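You operate a simulated robot arm through the tools that you are given. There is no shell and no other tool.

Carry out the task below with a simulated robot arm. There is one attempt and no reset: what you move stays moved.

## Task
Close the purple drain lever, refill the pot to about Max, reset, test lamps.
Fine: pot cap open for the fill; feed valve and cap end closed; isolator stays on; press no other button; leave the floor dry. Where these are worked on the way, their far stop is far enough and under half their travel is too little: pot cap.

It is judged by the outcome, as a careful person would: the job done as asked, and still so three seconds after it is handed in. It fails if anything else is knocked over, pushed out of place, dropped, spilled or broken. A push-on lid holds only when it is set on centred and level and pressed home; a screw cap is set on level and turned clockwise until tight.

## Robot
A 7-joint arm with a three-finger gripper, fixed in place. Base frame: the origin is on the floor under the middle of its stand, x ahead of it, y to its left, z up. Lengths are in m, angles in degrees, forces in N, time in s.
It reaches about 1.342 m from its shoulder. Its first joint turns from -166.0 to 166.0 degrees. Payload 2.69 kg.
The TCP is the grasp point between the finger pads, 0.03 m short of the fingertips. In the tool frame z runs along the fingers and y along their closing line. The gripper opens to 0.128 m; its body begins 0.117 m behind the TCP.
Orientation is that of the tool frame in the base frame, as a unit quaternion [x, y, z, w]. With the fingers straight down and closing along the base's y, the tool's x points along the base's -x, its y along +y and its z along -z.

## Interface
- The arm moves only by the tool send_rows. Its argument "moves" is a list of rows, each an object of numbers (a shift or turn left out is 0, a gripper value left out holds the last): "x", "y", "z": the shift along the tool's x, y, z in m; "rx", "ry", "rz": the turn, a rotation vector about the tool's x, y, z in degrees. In form: [{"x": .., "y": .., "z": .., "rx": .., "ry": .., "rz": ..}, ...]. A call has 1 to 20 rows; each row shifts and turns the commanded pose from where the row before left it, along the tool's axes as they then stand. "claw" is the opening, from 0 (shut) to 1 (fully open), set as the call begins (left out, the last holds). Rows are played at 5 a second. More than 0.05 m and 8.6 degrees between two rows, or a gripper value outside its range, and nothing of the call is played. A pose out of reach is approached as far as the arm can. The call stops where the force on the tool passes 90 N (or 10 N more than at its start, if that is more) or the arm is blocked; 0.2 s more then pass. Each finger travels about 0.127 m/s and halts on what it meets, pressing with about 22 N; the grip force reading is that of the motor and also rises with nothing between the fingers. The clock runs only during rows and for 0.2 s after the last one: add rows that do not move to give the fingers time. It gives the time, the measured TCP pose, the force on the tool (base axes), the opening and the grip force at its end, in the units of the frame above (readings bear some noise), with the torque about the TCP (base axes, N m) and any sound that the robot's microphone picked up, and new pictures: "views" is both (left out), scene, wrist or none.
- Cameras (640 x 400 px; columns grow to the right, rows downward): "scene" is fixed at [0.0485, -0.5007, 1.4532]; the picture's right is [0.32, -0.95, 0.00], its down [-0.02, -0.01, -1.00] and it looks along [0.95, 0.32, -0.03] (base axes); focal length 214 px, centre (320, 200). "wrist" rides on the gripper at [0.058, 0.054, -0.131] in the tool frame; the picture's right is [-0.68, 0.74, 0.00], its down [-0.62, -0.57, -0.55] and it looks along [-0.40, -0.37, 0.84] (tool axes); focal length 234 px, centre (320, 200). There is no depth. A picture from a camera that has moved, and an enlarged one, comes with that camera's place and axes in the base frame and with its lens.
- lift_body(by): moves the trunk up (or, below 0, down) by that many m; the arm rides with it, the base frame stays. It gives what a move gives, with no picture.
- zoom(camera, box): a new picture of the part [left, top, right, bottom] of that camera's present view, enlarged. The clock stands still meanwhile.
- close_job(): hands the job in; it is judged then, once.

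Nothing tells you positions but the pictures and the camera data. Unless the task says otherwise, let go and move clear before handing in.

The tools are called after "Emit:" as name(argument=value, ...) on one line, values as JSON. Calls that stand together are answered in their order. send_rows: Moves the arm, as the interface text tells. Its arguments: {"type":"object","properties":{"moves":{"type":"array","items":{"type":"object","properties":{"x":{"type":"number"},"y":{"type":"number"},"z":{"type":"number"},"rx":{"type":"number"},"ry":{"type":"number"},"rz":{"type":"number"}}}},"claw":{"type":"number"},"views":{"type":"string","enum":["both","scene","wrist","none"]}},"required":["moves"]} The other tools are called the same way: lift_body (by) moves the trunk up or down; zoom (camera, box) takes an enlarged picture of a part of a camera's view; close_job () hands the job in.

At the start:

```text
clock: 0.0
tcp_pos: [0.4743, -0.3551, 1.6498]
tcp_rot: [0.0, 1.0, 0.0, 0.0]
wrist_force: [0.1, 0.3, -0.7]
torque: [-0.01, 0.0, 0.0]
width: 0.1282
grasp_force: 0.0
trunk travel left (down, up): [-0.175, 0.175]
```

scene: 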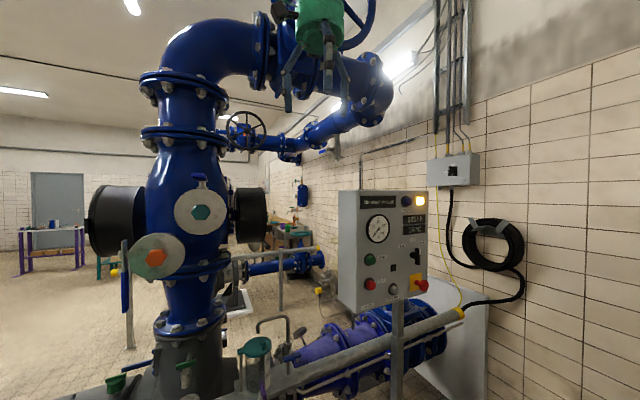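
wrist: 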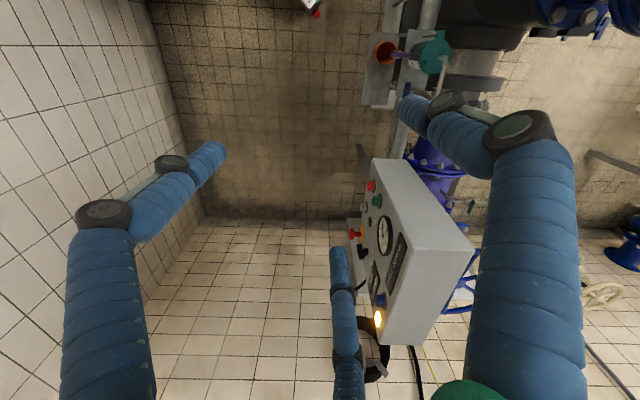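

I see a pump room with a control panel ahead, a pot with a green cap to the lower middle, and assorted piping. I'll zoom in to identify the lever, pot, valve and buttons before moving.

Emit:
zoom(camera="scene", box=[330, 180, 490, 320])

Emit:
zoom(camera="scene", box=[220, 300, 380, 400])

Emit:
zoom(camera="scene", box=[80, 300, 240, 400])

Emit:
zoom(camera="scene", box=[220, 0, 420, 120])

Emit:
zoom(camera="wrist", box=[320, 0, 520, 125])

Emit:
zoom(camera="wrist", box=[320, 140, 520, 360])

```text
2.86 times, centred on (410, 250) of scene
camera zoom: at [0.0485, -0.5007, 1.4532], right [0.32, -0.95, 0.0], down [-0.02, -0.01, -1.0], along [0.95, 0.32, -0.03], focal length 613 px, centre (63, 57)
```

zoom: 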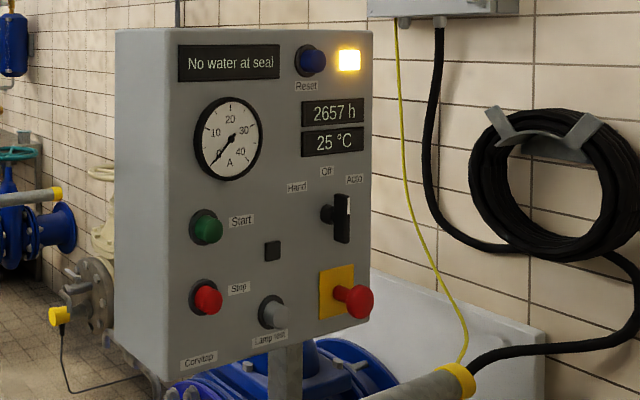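

```text
4.00 times, centred on (300, 350) of scene
camera zoom: at [0.0485, -0.5007, 1.4532], right [0.32, -0.95, 0.0], down [-0.02, -0.01, -1.0], along [0.95, 0.32, -0.03], focal length 858 px, centre (400, -400)
```

zoom: 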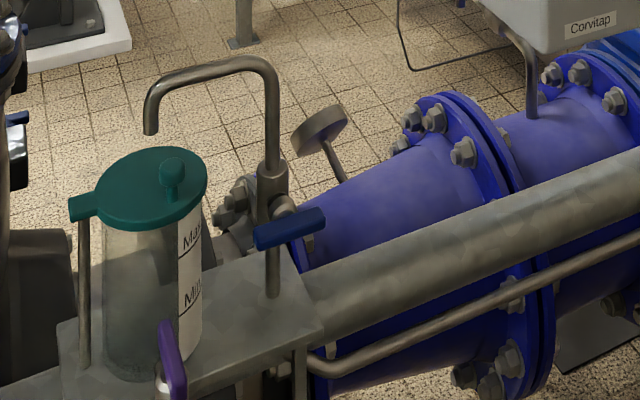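

```text
4.00 times, centred on (160, 350) of scene
camera zoom: at [0.0485, -0.5007, 1.4532], right [0.32, -0.95, 0.0], down [-0.02, -0.01, -1.0], along [0.95, 0.32, -0.03], focal length 858 px, centre (960, -400)
```

zoom: 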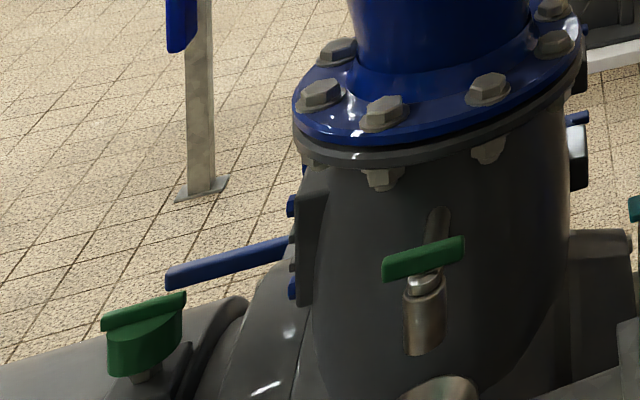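

```text
3.20 times, centred on (320, 60) of scene
camera zoom: at [0.0485, -0.5007, 1.4532], right [0.32, -0.95, 0.0], down [-0.02, -0.01, -1.0], along [0.95, 0.32, -0.03], focal length 686 px, centre (320, 648)
```

zoom: 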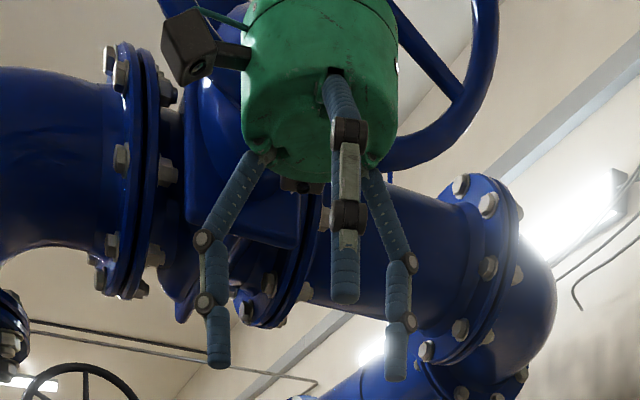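

```text
3.20 times, centred on (420, 62) of wrist
camera zoom: at [0.4163, -0.3019, 1.7803], right [0.68, 0.74, 0.0], down [0.62, -0.57, 0.55], along [0.4, -0.37, -0.84], focal length 749 px, centre (0, 640)
```

zoom: 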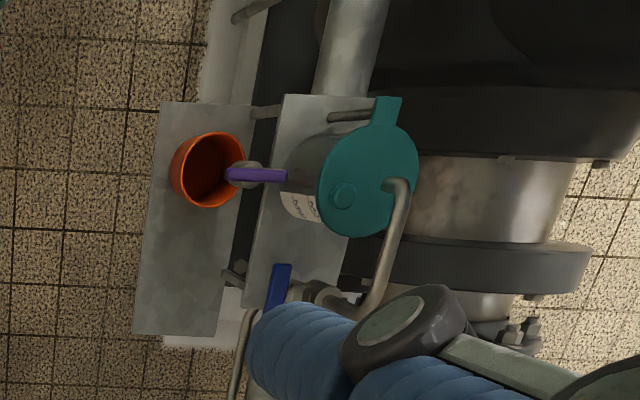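

```text
1.82 times, centred on (420, 250) of wrist
camera zoom: at [0.4163, -0.3019, 1.7803], right [0.68, 0.74, 0.0], down [0.62, -0.57, 0.55], along [0.4, -0.37, -0.84], focal length 426 px, centre (138, 109)
```

zoom: 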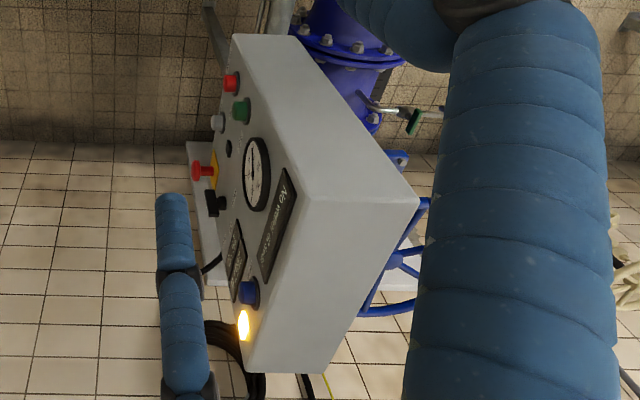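

The work area is a pot with a teal swivel cap at about (0.675, -0.055, 0.92). The purple drain lever is in front of it above an orange cup, and the blue feed lever is on the spout column to its right. The panel is at about (0.87, -0.5). I'll bring the wrist camera over the pot for a closer look.

Emit:
send_rows(moves=[{"x": -0.0146, "y": 0.0255, "z": 0.03}, {"x": -0.0146, "y": 0.0255, "z": 0.03}, {"x": -0.0146, "y": 0.0255, "z": 0.03}, {"x": -0.0146, "y": 0.0255, "z": 0.03}, {"x": -0.0146, "y": 0.0255, "z": 0.03}, {"x": -0.0146, "y": 0.0255, "z": 0.03}, {"x": -0.0146, "y": 0.0255, "z": 0.03}, {"x": -0.0146, "y": 0.0255, "z": 0.03}, {"x": -0.0146, "y": 0.0255, "z": 0.03}, {"x": -0.0146, "y": 0.0255, "z": 0.03}, {"rz": -8.5}, {"rz": -8.5}, {"rz": -8.5}, {"rz": -8.5}, {"rz": -8.5}, {"rz": -8.5}, {"rz": -8.5}, {"rz": -8.5}, {"rz": -8.5}, {"rz": -8.5}], claw=1)

```text
clock: 4.2
tcp_pos: [0.6194, -0.1006, 1.3493]
tcp_rot: [-0.676, 0.736, 0.0, 0.0]
wrist_force: [-0.1, -0.8, 0.9]
torque: [0.06, 0.03, 0.01]
width: 0.1279
grasp_force: 0.1
trunk travel left (down, up): [-0.175, 0.175]
camera wrist: at [0.5624, -0.1538, 1.4804], right [-0.68, 0.74, 0.0], down [0.62, 0.57, 0.55], along [0.4, 0.37, -0.84], focal length 234 px, centre (320, 200)
```

scene: 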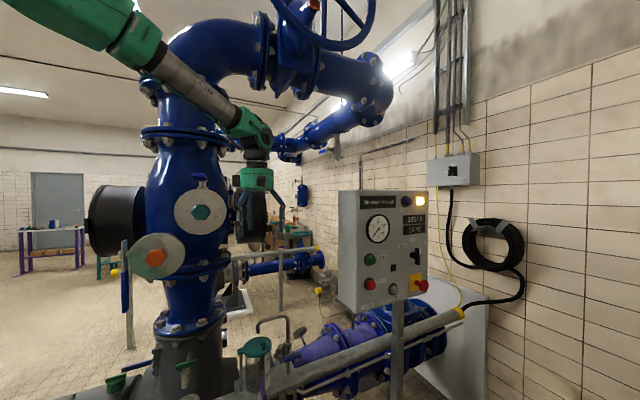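
wrist: 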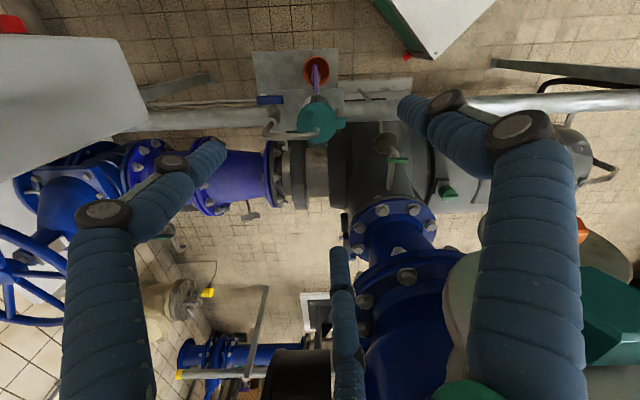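

The wrist view is now nearly straight above the pot. I'll enlarge the pot area to see the levers, the cap, its pivot and the spout.

Emit:
zoom(camera="wrist", box=[235, 40, 395, 150])

Emit:
zoom(camera="wrist", box=[280, 70, 360, 150])

Emit:
zoom(camera="scene", box=[230, 310, 310, 400])

```text
3.64 times, centred on (315, 95) of wrist
camera zoom: at [0.5624, -0.1538, 1.4804], right [-0.68, 0.74, 0.0], down [0.62, 0.57, 0.55], along [0.4, 0.37, -0.84], focal length 852 px, centre (338, 582)
```

zoom: 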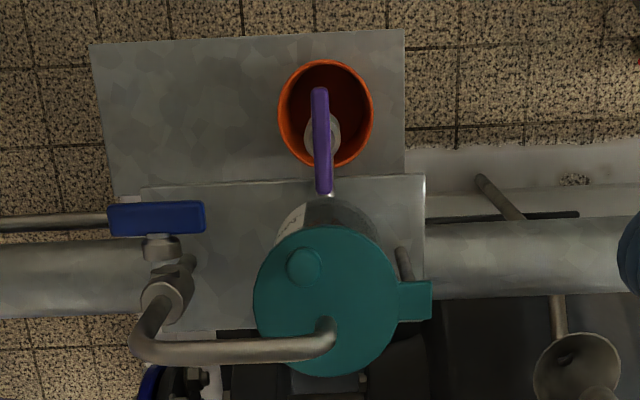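

```text
5.00 times, centred on (320, 110) of wrist
camera zoom: at [0.5624, -0.1538, 1.4804], right [-0.68, 0.74, 0.0], down [0.62, 0.57, 0.55], along [0.4, 0.37, -0.84], focal length 1171 px, centre (320, 650)
```

zoom: 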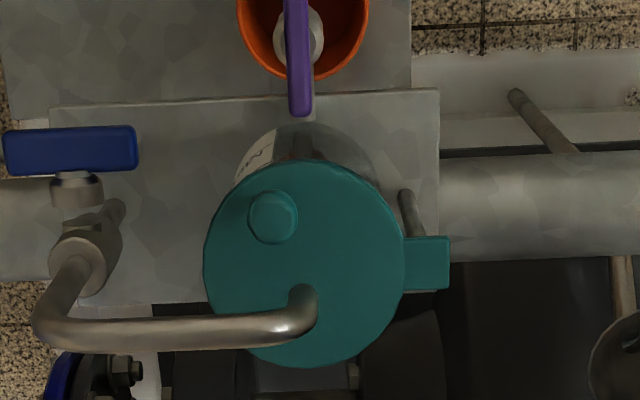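

```text
4.44 times, centred on (270, 355) of scene
camera zoom: at [0.0485, -0.5007, 1.4532], right [0.32, -0.95, 0.0], down [-0.02, -0.01, -1.0], along [0.95, 0.32, -0.03], focal length 953 px, centre (542, -489)
```

zoom: 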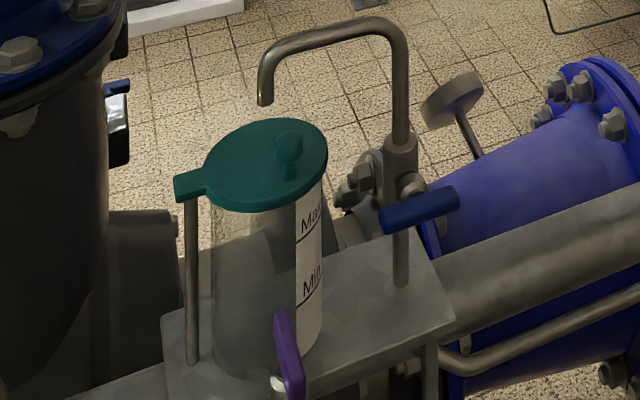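

The feed lever is a T-bar on a horizontal stem, lying across the pipe, so the valve is closed. The drain lever is a T-bar on a vertical stem, lying along its pipe, so the drain is open. The cap pivots on a post to its left. Before touching anything, I'll close the fingers in free air to see what shape they make.

Emit:
send_rows(moves=[{}, {}, {}, {}, {}, {}], claw=0)

```text
clock: 5.6
tcp_pos: [0.6214, -0.1005, 1.3493]
tcp_rot: [-0.676, 0.737, 0.0, 0.0]
wrist_force: [-0.8, -0.1, 0.2]
torque: [0.01, 0.02, -0.02]
width: 0.0022
grasp_force: 22.0
trunk travel left (down, up): [-0.175, 0.175]
camera wrist: at [0.5623, -0.1537, 1.4804], right [-0.67, 0.74, 0.0], down [0.62, 0.56, 0.55], along [0.4, 0.37, -0.84], focal length 234 px, centre (320, 200)
```

scene: 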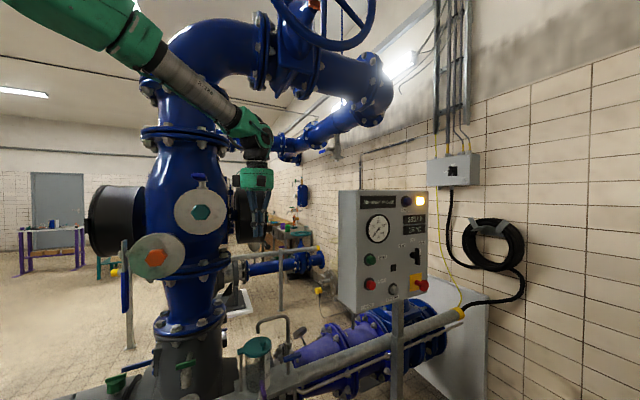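
wrist: 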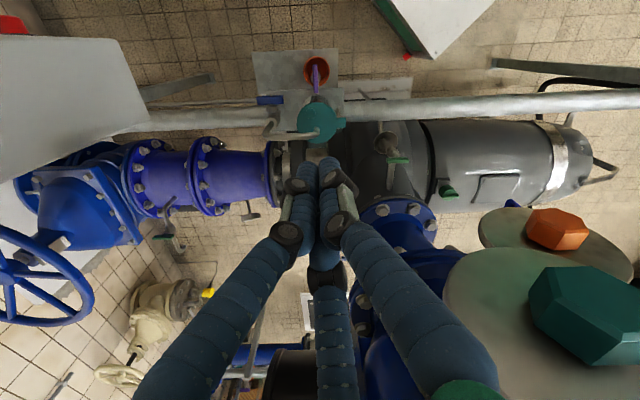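

The fingers close concentrically into a tight bundle, so I can use them as a poker. I'll enlarge the fingertips to gauge their size.

Emit:
zoom(camera="wrist", box=[270, 130, 370, 230])

Emit:
zoom(camera="scene", box=[215, 140, 295, 260])

```text
4.00 times, centred on (320, 180) of wrist
camera zoom: at [0.5623, -0.1537, 1.4804], right [-0.67, 0.74, 0.0], down [0.62, 0.56, 0.55], along [0.4, 0.37, -0.84], focal length 937 px, centre (320, 280)
```

zoom: 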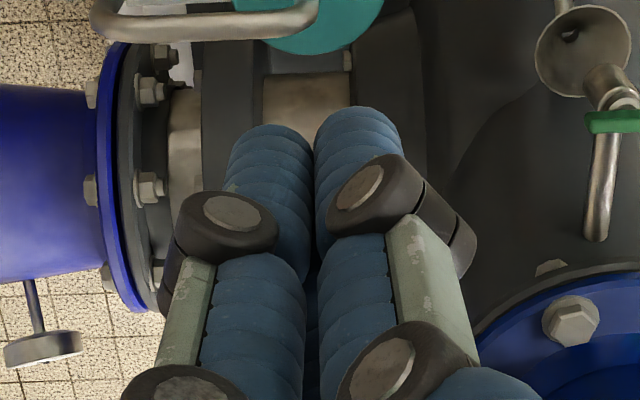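

```text
3.33 times, centred on (255, 200) of scene
camera zoom: at [0.0485, -0.5007, 1.4532], right [0.32, -0.95, 0.0], down [-0.02, -0.01, -1.0], along [0.95, 0.32, -0.03], focal length 715 px, centre (537, 200)
```

zoom: 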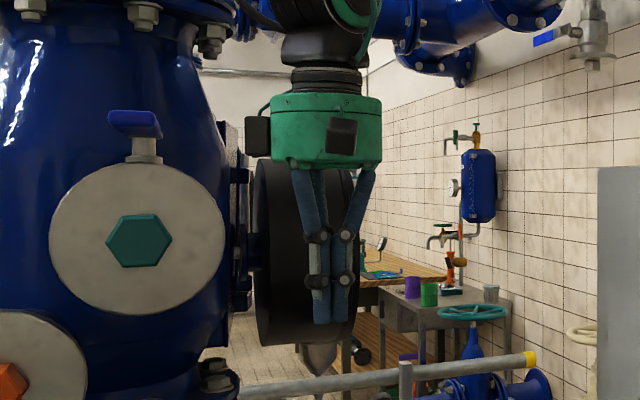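

The closed fingers make a bundle about 35 mm wide. I'll push the outer end of the purple lever clockwise as seen from above. First I'll lower the closed fingers to the right of that outer end.

Emit:
send_rows(moves=[{"x": 0.00863, "y": -0.0011, "z": 0.0436}, {"x": 0.00863, "y": -0.0011, "z": 0.0436}, {"x": 0.00863, "y": -0.0011, "z": 0.0436}, {"x": 0.00863, "y": -0.0011, "z": 0.0436}, {"x": 0.00863, "y": -0.0011, "z": 0.0436}, {"x": 0.00863, "y": -0.0011, "z": 0.0436}, {"x": 0.00863, "y": -0.0011, "z": 0.0436}, {"x": 0.00863, "y": -0.0011, "z": 0.0436}, {"z": 0.03}, {"z": 0.03}, {}], claw=0)

```text
clock: 8.0
tcp_pos: [0.6227, -0.1705, 0.9396]
tcp_rot: [-0.675, 0.737, 0.0, -0.001]
wrist_force: [-0.2, -0.5, -0.3]
torque: [-0.01, -0.01, -0.04]
width: 0.0022
grasp_force: 22.0
trunk travel left (down, up): [-0.175, 0.175]
camera wrist: at [0.5645, -0.2238, 1.0706], right [-0.67, 0.74, 0.0], down [0.62, 0.56, 0.55], along [0.4, 0.37, -0.84], focal length 234 px, centre (320, 200)
```

scene: 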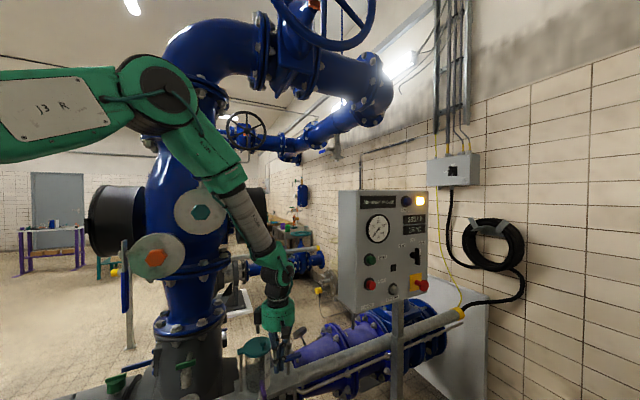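
wrist: 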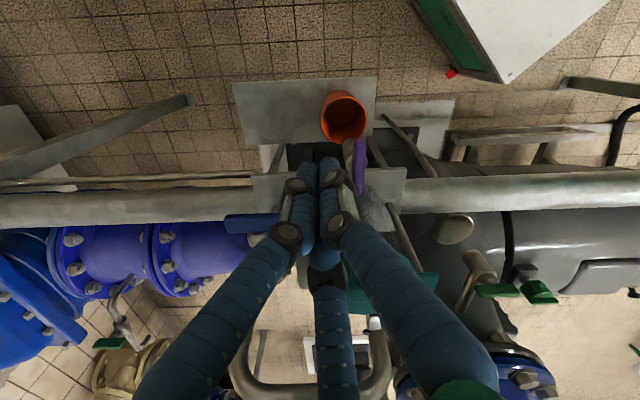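

Emit:
zoom(camera="wrist", box=[270, 90, 430, 200])

Emit:
zoom(camera="scene", box=[230, 290, 330, 400])

```text
3.64 times, centred on (350, 145) of wrist
camera zoom: at [0.5645, -0.2238, 1.0706], right [-0.67, 0.74, 0.0], down [0.62, 0.56, 0.55], along [0.4, 0.37, -0.84], focal length 852 px, centre (211, 400)
```

zoom: 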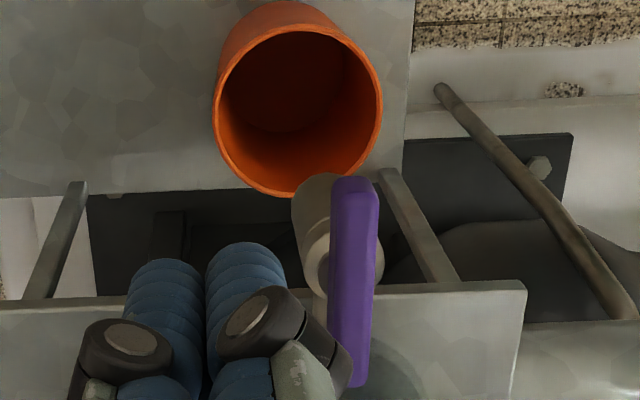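

```text
3.64 times, centred on (280, 345) of scene
camera zoom: at [0.0485, -0.5007, 1.4532], right [0.32, -0.95, 0.0], down [-0.02, -0.01, -1.0], along [0.95, 0.32, -0.03], focal length 780 px, centre (466, -327)
```

zoom: 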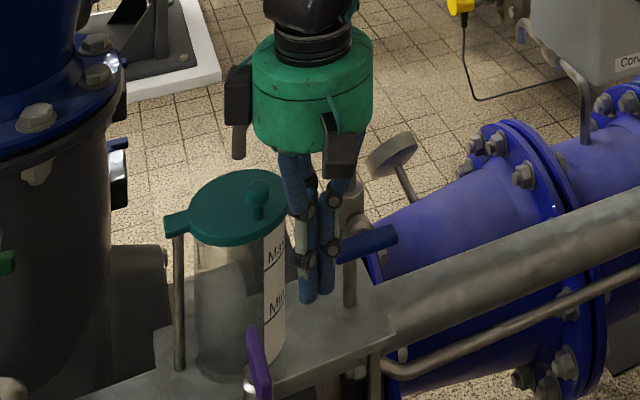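

The purple bar's centre is at (0.616, -0.120, 0.842), and the fingers are to the right of its outer end. I'll go down to bar height and start the clockwise push, watching the force.

Emit:
send_rows(moves=[{"z": 0.0277}, {"z": 0.0277}, {"z": 0.0277}, {"x": -0.0153, "y": 0.0005}, {"x": -0.0005, "y": 0.0076}, {"y": 0.0059}, {"x": -0.0011, "y": 0.0058}, {}], claw=0)

```text
clock: 9.8
tcp_pos: [0.604, -0.1525, 0.8573]
tcp_rot: [-0.676, 0.737, -0.001, 0.0]
wrist_force: [0.0, -1.8, -0.5]
torque: [-0.01, 0.0, -0.01]
width: 0.0024
grasp_force: 21.7
trunk travel left (down, up): [-0.175, 0.175]
camera wrist: at [0.546, -0.2057, 0.9885], right [-0.67, 0.74, 0.0], down [0.62, 0.56, 0.55], along [0.4, 0.37, -0.84], focal length 234 px, centre (320, 200)
```

scene: 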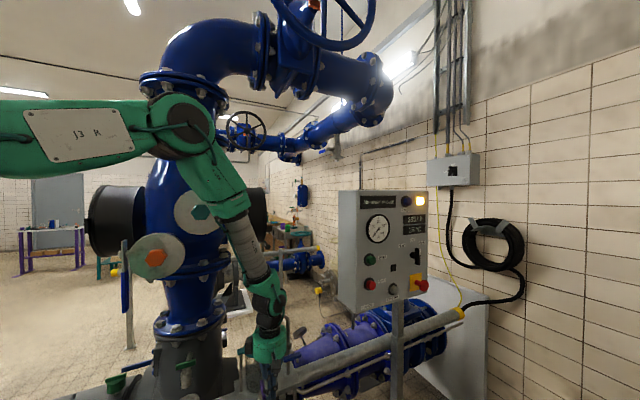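
wrist: 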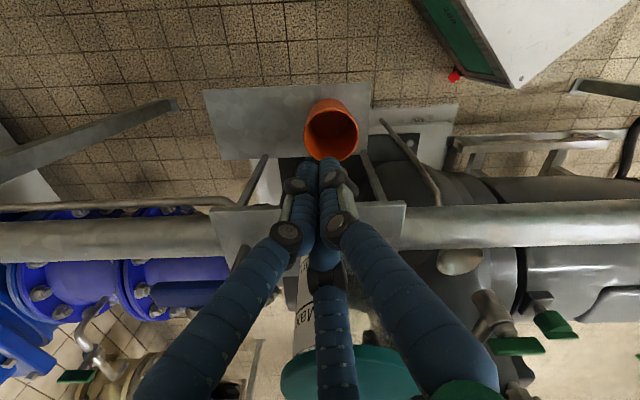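

Emit:
zoom(camera="wrist", box=[270, 130, 390, 230])

Emit:
zoom(camera="scene", box=[230, 320, 310, 400])

```text
4.00 times, centred on (330, 180) of wrist
camera zoom: at [0.546, -0.2057, 0.9885], right [-0.67, 0.74, 0.0], down [0.62, 0.56, 0.55], along [0.4, 0.37, -0.84], focal length 937 px, centre (280, 280)
```

zoom: 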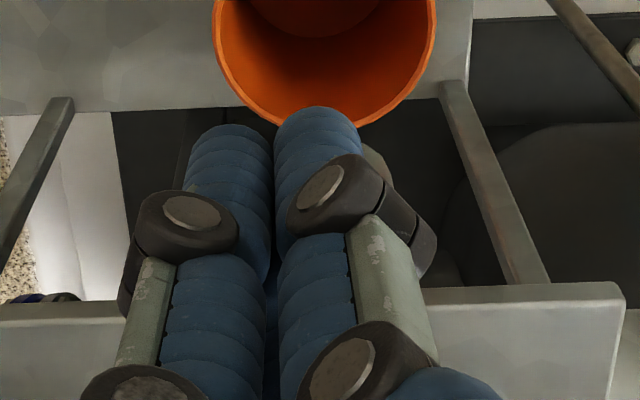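

```text
5.00 times, centred on (270, 360) of scene
camera zoom: at [0.0485, -0.5007, 1.4532], right [0.32, -0.95, 0.0], down [-0.02, -0.01, -1.0], along [0.95, 0.32, -0.03], focal length 1072 px, centre (570, -600)
```

zoom: 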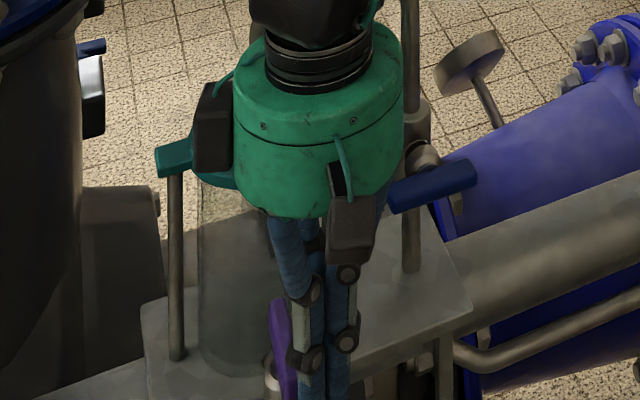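

The fingers have just reached the bar with almost no force. I'll continue the clockwise arc.

Emit:
send_rows(moves=[{"x": -0.002, "y": 0.0056}, {"x": -0.003, "y": 0.0052}, {"x": -0.0037, "y": 0.0044}, {"x": -0.0046, "y": 0.0038}, {}], claw=0)

Emit:
zoom(camera="scene", box=[230, 320, 310, 400])

Emit:
zoom(camera="wrist", box=[270, 130, 390, 230])

```text
clock: 11.0
tcp_pos: [0.588, -0.136, 0.8578]
tcp_rot: [-0.676, 0.737, 0.0, 0.0]
wrist_force: [-0.5, -1.0, -0.2]
torque: [-0.01, 0.02, 0.0]
width: 0.0024
grasp_force: 21.9
trunk travel left (down, up): [-0.175, 0.175]
camera wrist: at [0.5289, -0.1897, 0.9883], right [-0.67, 0.74, 0.0], down [0.62, 0.56, 0.55], along [0.4, 0.37, -0.84], focal length 234 px, centre (320, 200)
```

scene: 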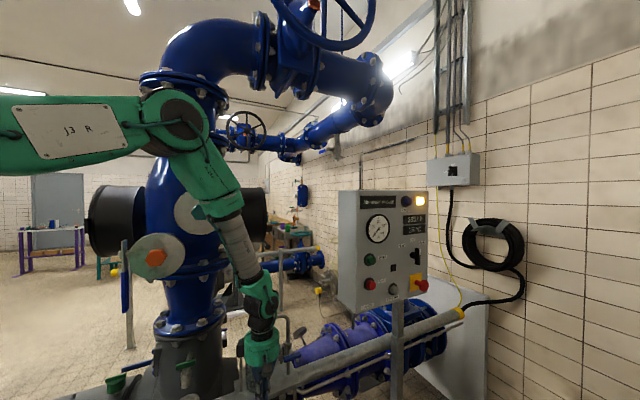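
wrist: 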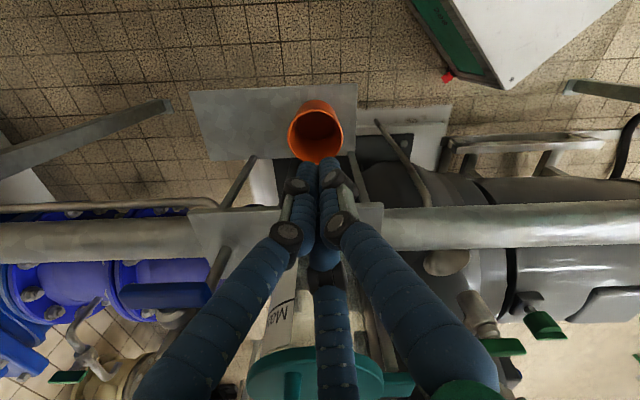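

```text
5.00 times, centred on (270, 360) of scene
camera zoom: at [0.0485, -0.5007, 1.4532], right [0.32, -0.95, 0.0], down [-0.02, -0.01, -1.0], along [0.95, 0.32, -0.03], focal length 1072 px, centre (570, -600)
```

zoom: 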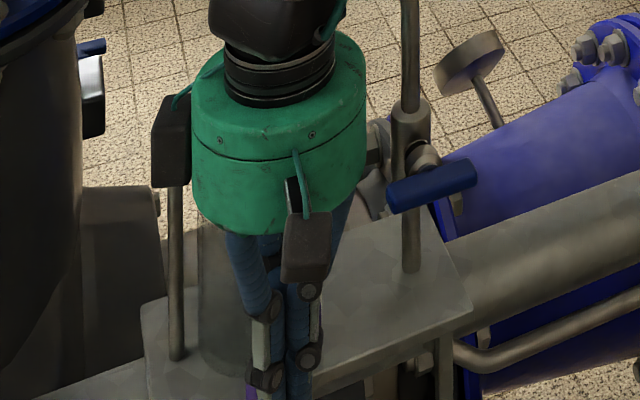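

```text
4.00 times, centred on (330, 180) of wrist
camera zoom: at [0.5289, -0.1897, 0.9883], right [-0.67, 0.74, 0.0], down [0.62, 0.56, 0.55], along [0.4, 0.37, -0.84], focal length 937 px, centre (280, 280)
```

zoom: 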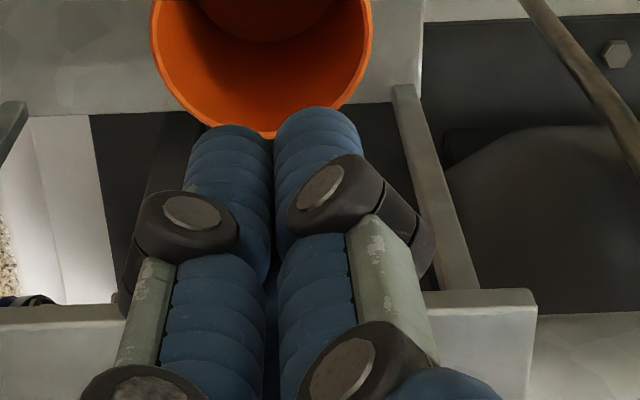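

There is very little resistance, and a bit of purple shows just behind the fingers. I'll finish the arc.

Emit:
send_rows(moves=[{"x": -0.0052, "y": 0.003}, {"x": -0.0056, "y": 0.0021}, {"x": -0.0059, "y": 0.001}, {}], claw=0)

Emit:
zoom(camera="scene", box=[230, 320, 310, 400])

Emit:
zoom(camera="wrist", box=[270, 130, 390, 230])

```text
clock: 12.0
tcp_pos: [0.5816, -0.1194, 0.8564]
tcp_rot: [-0.675, 0.737, -0.001, 0.0]
wrist_force: [0.1, 0.3, -0.3]
torque: [-0.01, 0.03, 0.01]
width: 0.0023
grasp_force: 21.6
trunk travel left (down, up): [-0.175, 0.175]
camera wrist: at [0.5241, -0.1727, 0.9879], right [-0.67, 0.74, 0.0], down [0.62, 0.56, 0.55], along [0.4, 0.37, -0.84], focal length 234 px, centre (320, 200)
```

scene: 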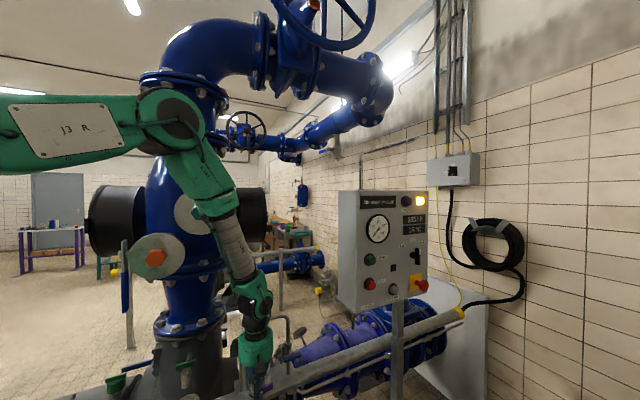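
wrist: 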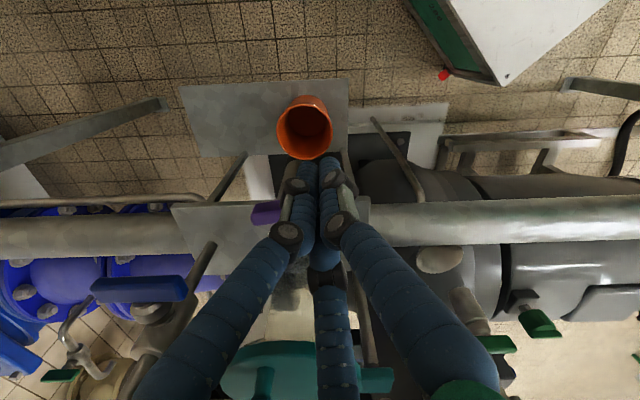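

```text
5.00 times, centred on (270, 360) of scene
camera zoom: at [0.0485, -0.5007, 1.4532], right [0.32, -0.95, 0.0], down [-0.02, -0.01, -1.0], along [0.95, 0.32, -0.03], focal length 1072 px, centre (570, -600)
```

zoom: 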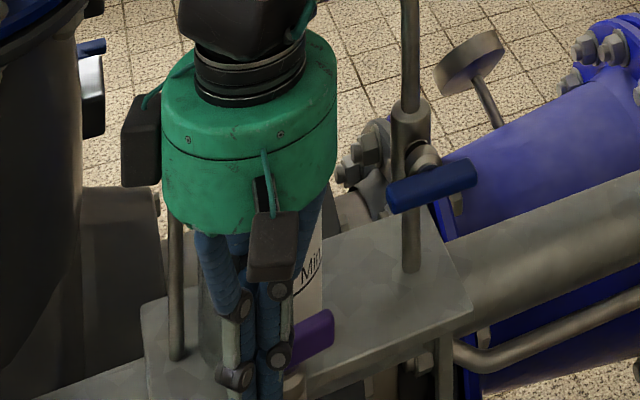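

```text
4.00 times, centred on (330, 180) of wrist
camera zoom: at [0.5241, -0.1727, 0.9879], right [-0.67, 0.74, 0.0], down [0.62, 0.56, 0.55], along [0.4, 0.37, -0.84], focal length 937 px, centre (280, 280)
```

zoom: 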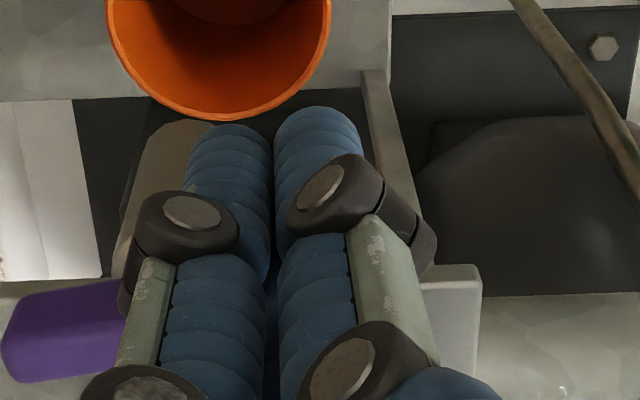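

The purple bar has swung round to nearly across its pipe. I'll push a little further to bring it against its stop.

Emit:
send_rows(moves=[{"x": -0.003, "y": 0.0002}, {"x": -0.003, "y": -0.0002}, {}], claw=0)

Emit:
zoom(camera="wrist", box=[230, 130, 390, 230])

```text
clock: 12.8
tcp_pos: [0.5823, -0.1148, 0.8572]
tcp_rot: [-0.676, 0.737, 0.001, 0.0]
wrist_force: [-2.1, -3.1, 0.7]
torque: [0.02, 0.03, 0.0]
width: 0.0021
grasp_force: 22.0
trunk travel left (down, up): [-0.175, 0.175]
camera wrist: at [0.5249, -0.1675, 0.9883], right [-0.67, 0.74, 0.0], down [0.62, 0.56, 0.55], along [0.4, 0.37, -0.84], focal length 234 px, centre (320, 200)
```

scene: 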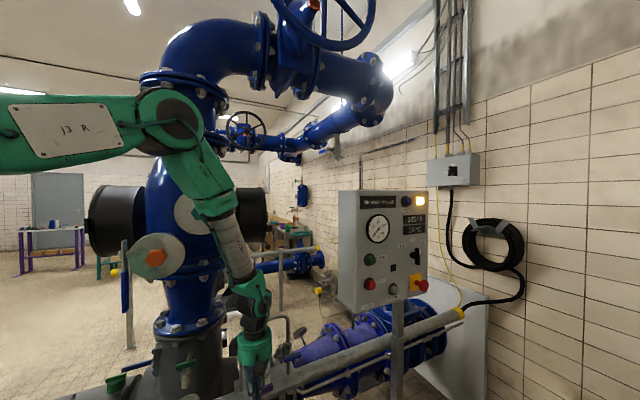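
wrist: 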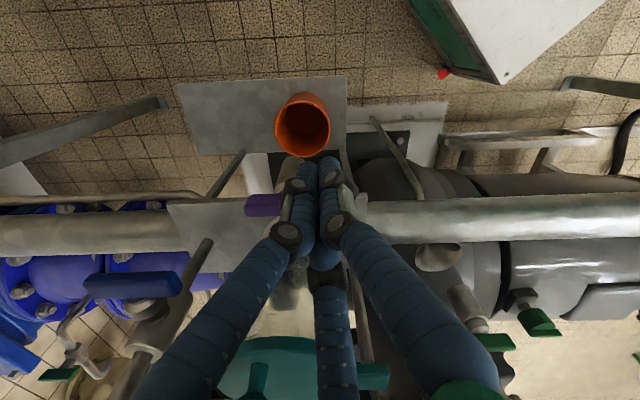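

```text
4.00 times, centred on (310, 180) of wrist
camera zoom: at [0.5249, -0.1675, 0.9883], right [-0.67, 0.74, 0.0], down [0.62, 0.56, 0.55], along [0.4, 0.37, -0.84], focal length 937 px, centre (360, 280)
```

zoom: 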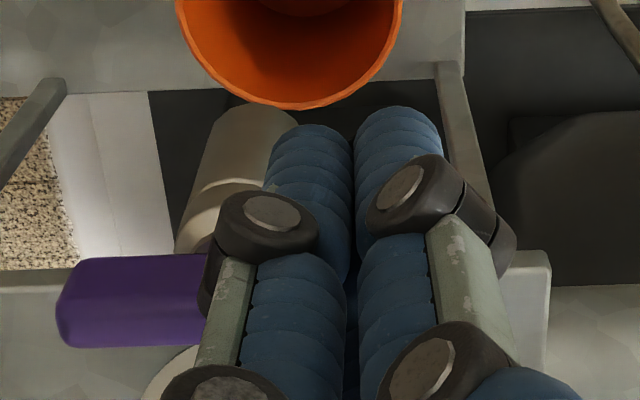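

Emit:
send_rows(moves=[{"x": -0.0023, "y": -0.0019}, {"x": -0.0012, "y": -0.001}, {}], claw=0)

Emit:
zoom(camera="wrist", box=[230, 130, 390, 230])

```text
clock: 13.6
tcp_pos: [0.5833, -0.1128, 0.8574]
tcp_rot: [-0.675, 0.738, 0.002, -0.001]
wrist_force: [-37.6, -70.0, 4.9]
torque: [-0.67, 0.65, -0.27]
width: 0.0023
grasp_force: 22.2
trunk travel left (down, up): [-0.175, 0.175]
camera wrist: at [0.5252, -0.1664, 0.988], right [-0.67, 0.74, 0.0], down [0.62, 0.56, 0.55], along [0.4, 0.37, -0.84], focal length 234 px, centre (320, 200)
```

scene: 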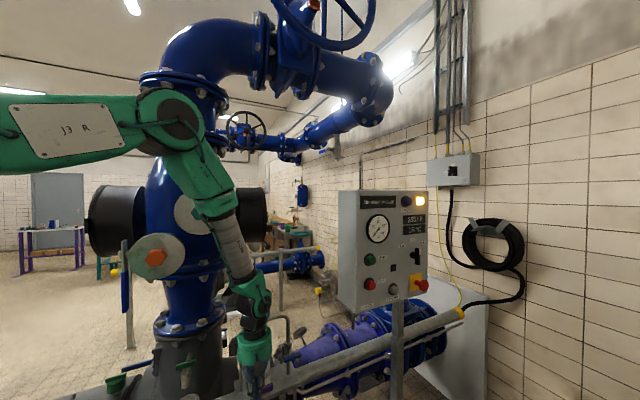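
wrist: 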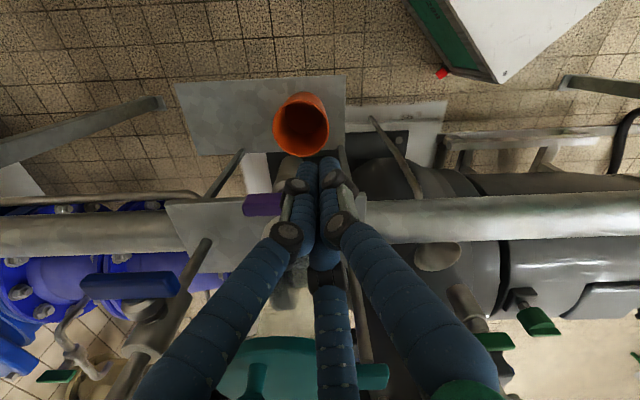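

```text
4.00 times, centred on (310, 180) of wrist
camera zoom: at [0.5252, -0.1664, 0.988], right [-0.67, 0.74, 0.0], down [0.62, 0.56, 0.55], along [0.4, 0.37, -0.84], focal length 937 px, centre (360, 280)
```

zoom: 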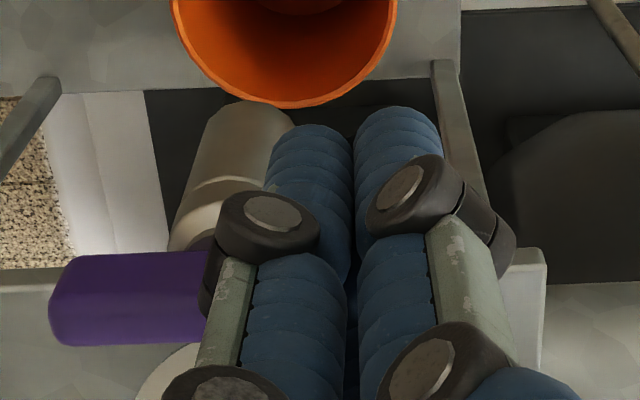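

The lever is against its stop, as the force jumped there, and the bar lies across the pipe, so the drain is closed. I'll back off away from the bar and then raise the arm to look at the pot and cap.

Emit:
send_rows(moves=[{"x": 0.005, "y": 0.004}, {"x": 0.012, "y": 0.01}, {"x": 0.012, "y": 0.01}, {"z": -0.04}, {"z": -0.04}, {"z": -0.04}, {"z": -0.04}, {}], claw=0)

Emit:
zoom(camera="wrist", box=[220, 120, 420, 245])

Emit:
zoom(camera="scene", box=[230, 310, 310, 400])

```text
clock: 15.4
tcp_pos: [0.5596, -0.1356, 1.0151]
tcp_rot: [-0.676, 0.737, 0.0, 0.0]
wrist_force: [0.5, 0.4, 0.6]
torque: [0.0, -0.03, 0.02]
width: 0.0024
grasp_force: 21.7
trunk travel left (down, up): [-0.175, 0.175]
camera wrist: at [0.5012, -0.1898, 1.146], right [-0.67, 0.74, 0.0], down [0.62, 0.56, 0.55], along [0.4, 0.37, -0.84], focal length 234 px, centre (320, 200)
```

scene: 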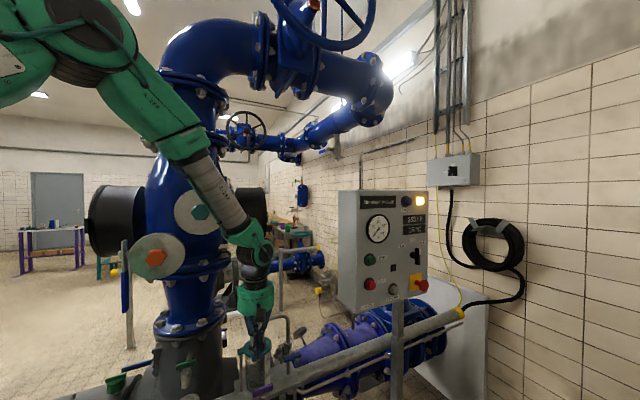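
wrist: 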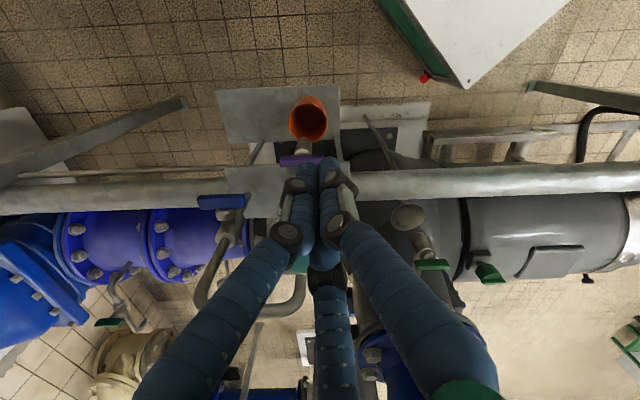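

```text
3.20 times, centred on (320, 182) of wrist
camera zoom: at [0.5012, -0.1898, 1.146], right [-0.67, 0.74, 0.0], down [0.62, 0.56, 0.55], along [0.4, 0.37, -0.84], focal length 749 px, centre (320, 256)
```

zoom: 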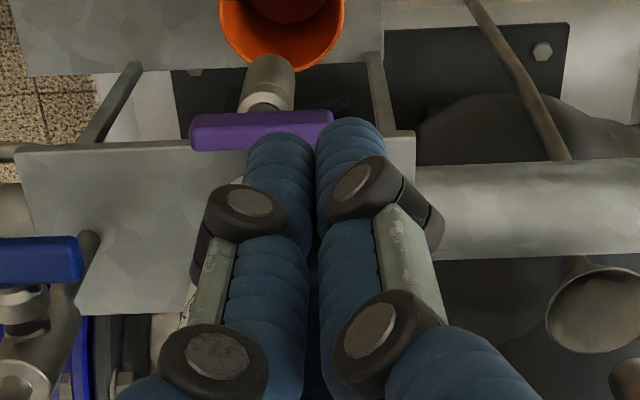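

```text
4.44 times, centred on (270, 355) of scene
camera zoom: at [0.0485, -0.5007, 1.4532], right [0.32, -0.95, 0.0], down [-0.02, -0.01, -1.0], along [0.95, 0.32, -0.03], focal length 953 px, centre (542, -489)
```

zoom: 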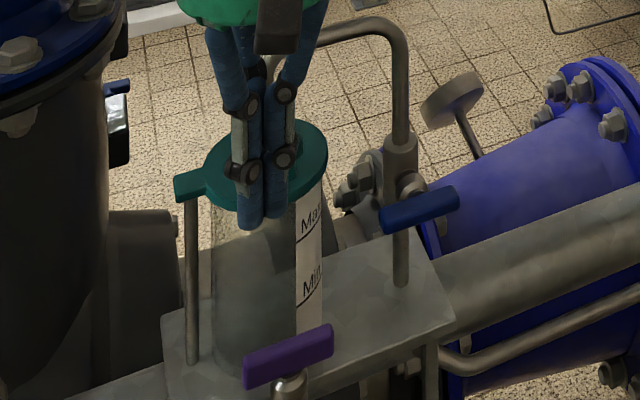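

The purple lever now lies square across the drain pipe, so it's closed. Next I'll rise slightly and open the fingers for a clear look at the cap, its knob, the pivot post and the spout.

Emit:
send_rows(moves=[{"z": -0.035}, {"x": 0.004, "y": -0.013, "z": -0.035}, {"x": 0.004, "y": -0.013, "z": -0.035}, {}, {}, {}], claw=1)

Emit:
zoom(camera="wrist", box=[220, 110, 420, 260])

Emit:
zoom(camera="scene", box=[230, 310, 310, 400])

```text
clock: 16.8
tcp_pos: [0.5852, -0.1484, 1.1208]
tcp_rot: [-0.676, 0.737, 0.001, 0.0]
wrist_force: [-0.1, 0.8, 0.5]
torque: [0.02, 0.01, 0.01]
width: 0.1281
grasp_force: 0.0
trunk travel left (down, up): [-0.175, 0.175]
camera wrist: at [0.5268, -0.2011, 1.2524], right [-0.67, 0.74, 0.0], down [0.62, 0.56, 0.55], along [0.4, 0.37, -0.84], focal length 234 px, centre (320, 200)
```

scene: 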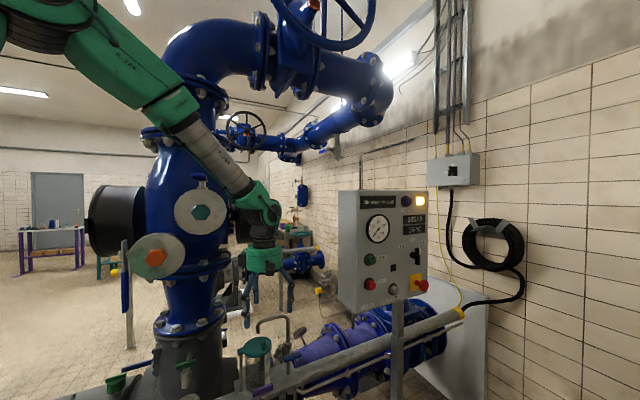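
wrist: 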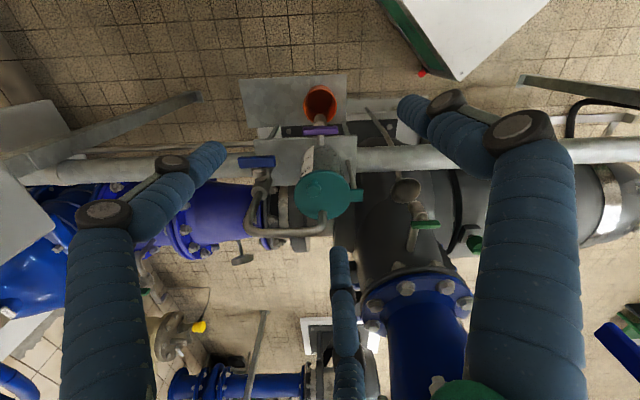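

```text
2.67 times, centred on (320, 185) of wrist
camera zoom: at [0.5268, -0.2011, 1.2524], right [-0.67, 0.74, 0.0], down [0.62, 0.56, 0.55], along [0.4, 0.37, -0.84], focal length 624 px, centre (320, 240)
```

zoom: 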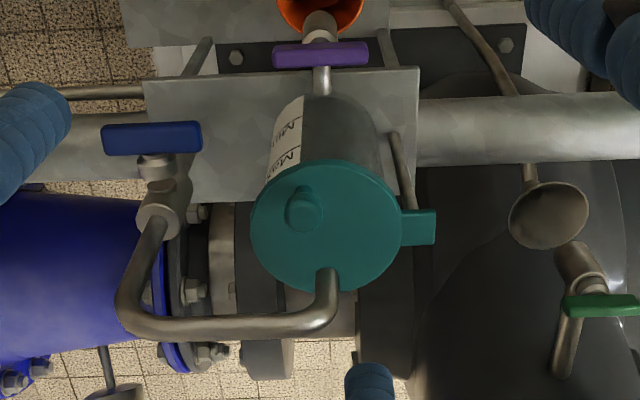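

```text
4.44 times, centred on (270, 355) of scene
camera zoom: at [0.0485, -0.5007, 1.4532], right [0.32, -0.95, 0.0], down [-0.02, -0.01, -1.0], along [0.95, 0.32, -0.03], focal length 953 px, centre (542, -489)
```

zoom: 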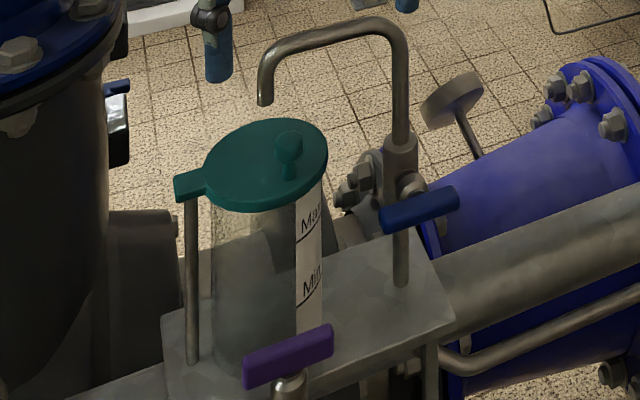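

The cap knob is at about (0.662, -0.090, 0.948), its pivot post at (0.637, -0.018), and the spout mouth hangs just above the cap's centre. I'll turn and tilt the gripper so the half-open fingers can cage the knob clear of the spout tube.

Emit:
send_rows(moves=[{"rz": -8.33}, {"rz": -8.33}, {"rz": -8.33}, {"rz": -8.33}, {"rz": -8.33}, {"rz": -8.35}, {"rx": 7.5}, {"rx": 7.5}, {}], claw=0.32)

```text
clock: 18.8
tcp_pos: [0.5844, -0.1469, 1.1232]
tcp_rot: [0.916, -0.38, 0.051, -0.121]
wrist_force: [0.5, 0.2, -0.3]
torque: [-0.02, -0.07, 0.03]
width: 0.0411
grasp_force: 0.1
trunk travel left (down, up): [-0.175, 0.175]
camera wrist: at [0.5652, -0.2491, 1.2356], right [-0.98, -0.02, -0.19], down [-0.15, 0.72, 0.68], along [0.12, 0.69, -0.71], focal length 234 px, centre (320, 200)
```

scene: 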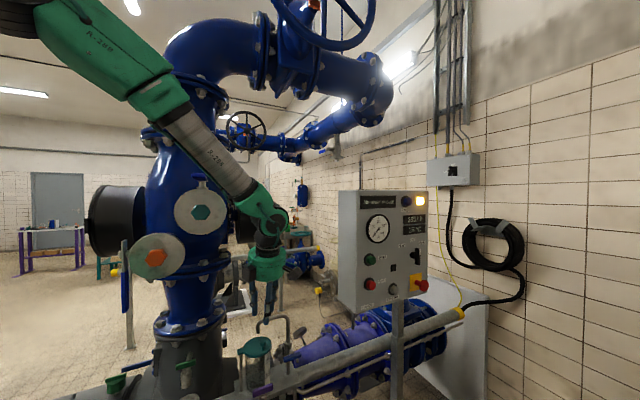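
wrist: 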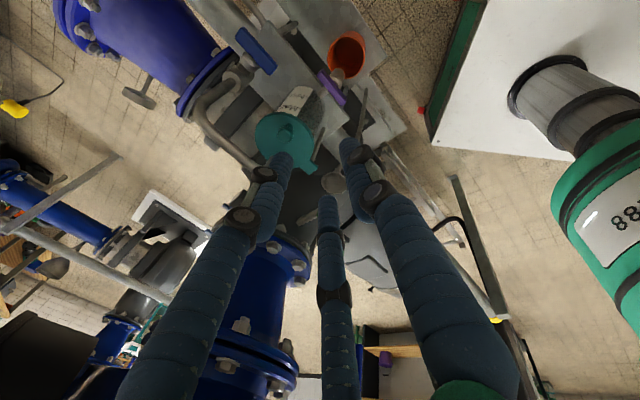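

The gripper is tilted as intended. Next is the pre-pose just behind and above the knob.

Emit:
send_rows(moves=[{"x": 0.0045, "y": -0.0158, "z": 0.0376}, {"x": 0.0045, "y": -0.0158, "z": 0.0376}, {"x": 0.0045, "y": -0.0158, "z": 0.0376}, {}], claw=0.32)

Emit:
zoom(camera="wrist", box=[220, 100, 420, 225])

Emit:
zoom(camera="scene", box=[230, 300, 320, 390])

```text
clock: 19.8
tcp_pos: [0.6498, -0.1033, 1.025]
tcp_rot: [0.916, -0.379, 0.051, -0.121]
wrist_force: [0.7, -0.2, 0.2]
torque: [-0.04, 0.02, 0.04]
width: 0.0408
grasp_force: 0.1
trunk travel left (down, up): [-0.175, 0.175]
camera wrist: at [0.6308, -0.2048, 1.1378], right [-0.98, -0.02, -0.19], down [-0.15, 0.72, 0.68], along [0.12, 0.69, -0.71], focal length 234 px, centre (320, 200)
```

scene: 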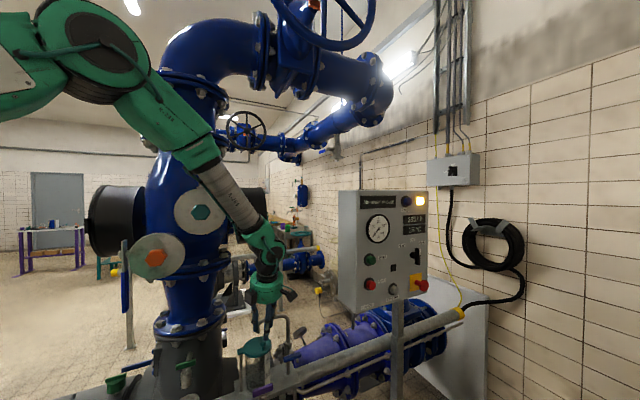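
wrist: 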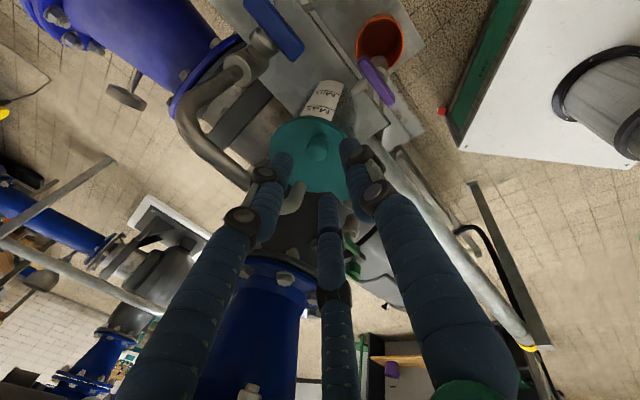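

```text
3.20 times, centred on (320, 162) of wrist
camera zoom: at [0.6308, -0.2048, 1.1378], right [-0.98, -0.02, -0.19], down [-0.15, 0.72, 0.68], along [0.12, 0.69, -0.71], focal length 749 px, centre (320, 320)
```

zoom: 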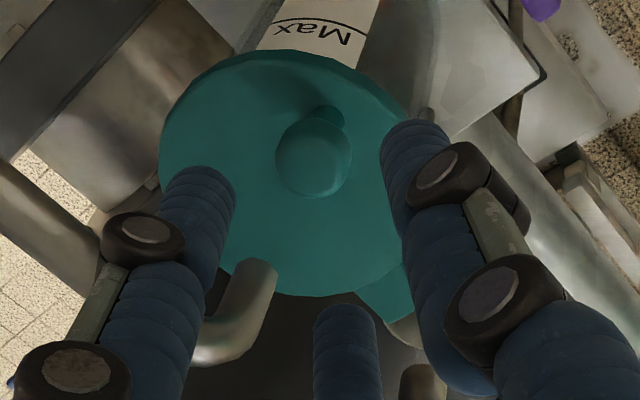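

```text
4.44 times, centred on (275, 345) of scene
camera zoom: at [0.0485, -0.5007, 1.4532], right [0.32, -0.95, 0.0], down [-0.02, -0.01, -1.0], along [0.95, 0.32, -0.03], focal length 953 px, centre (520, -444)
```

zoom: 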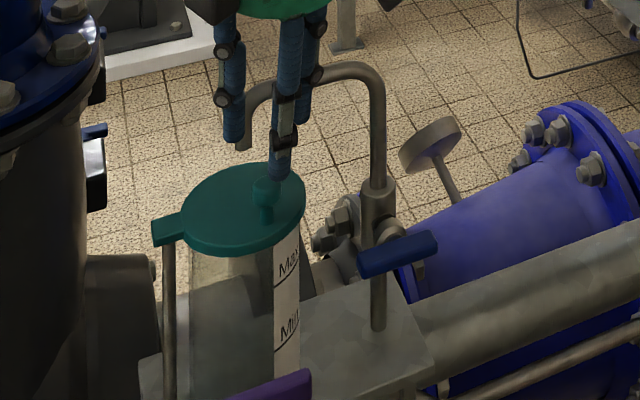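

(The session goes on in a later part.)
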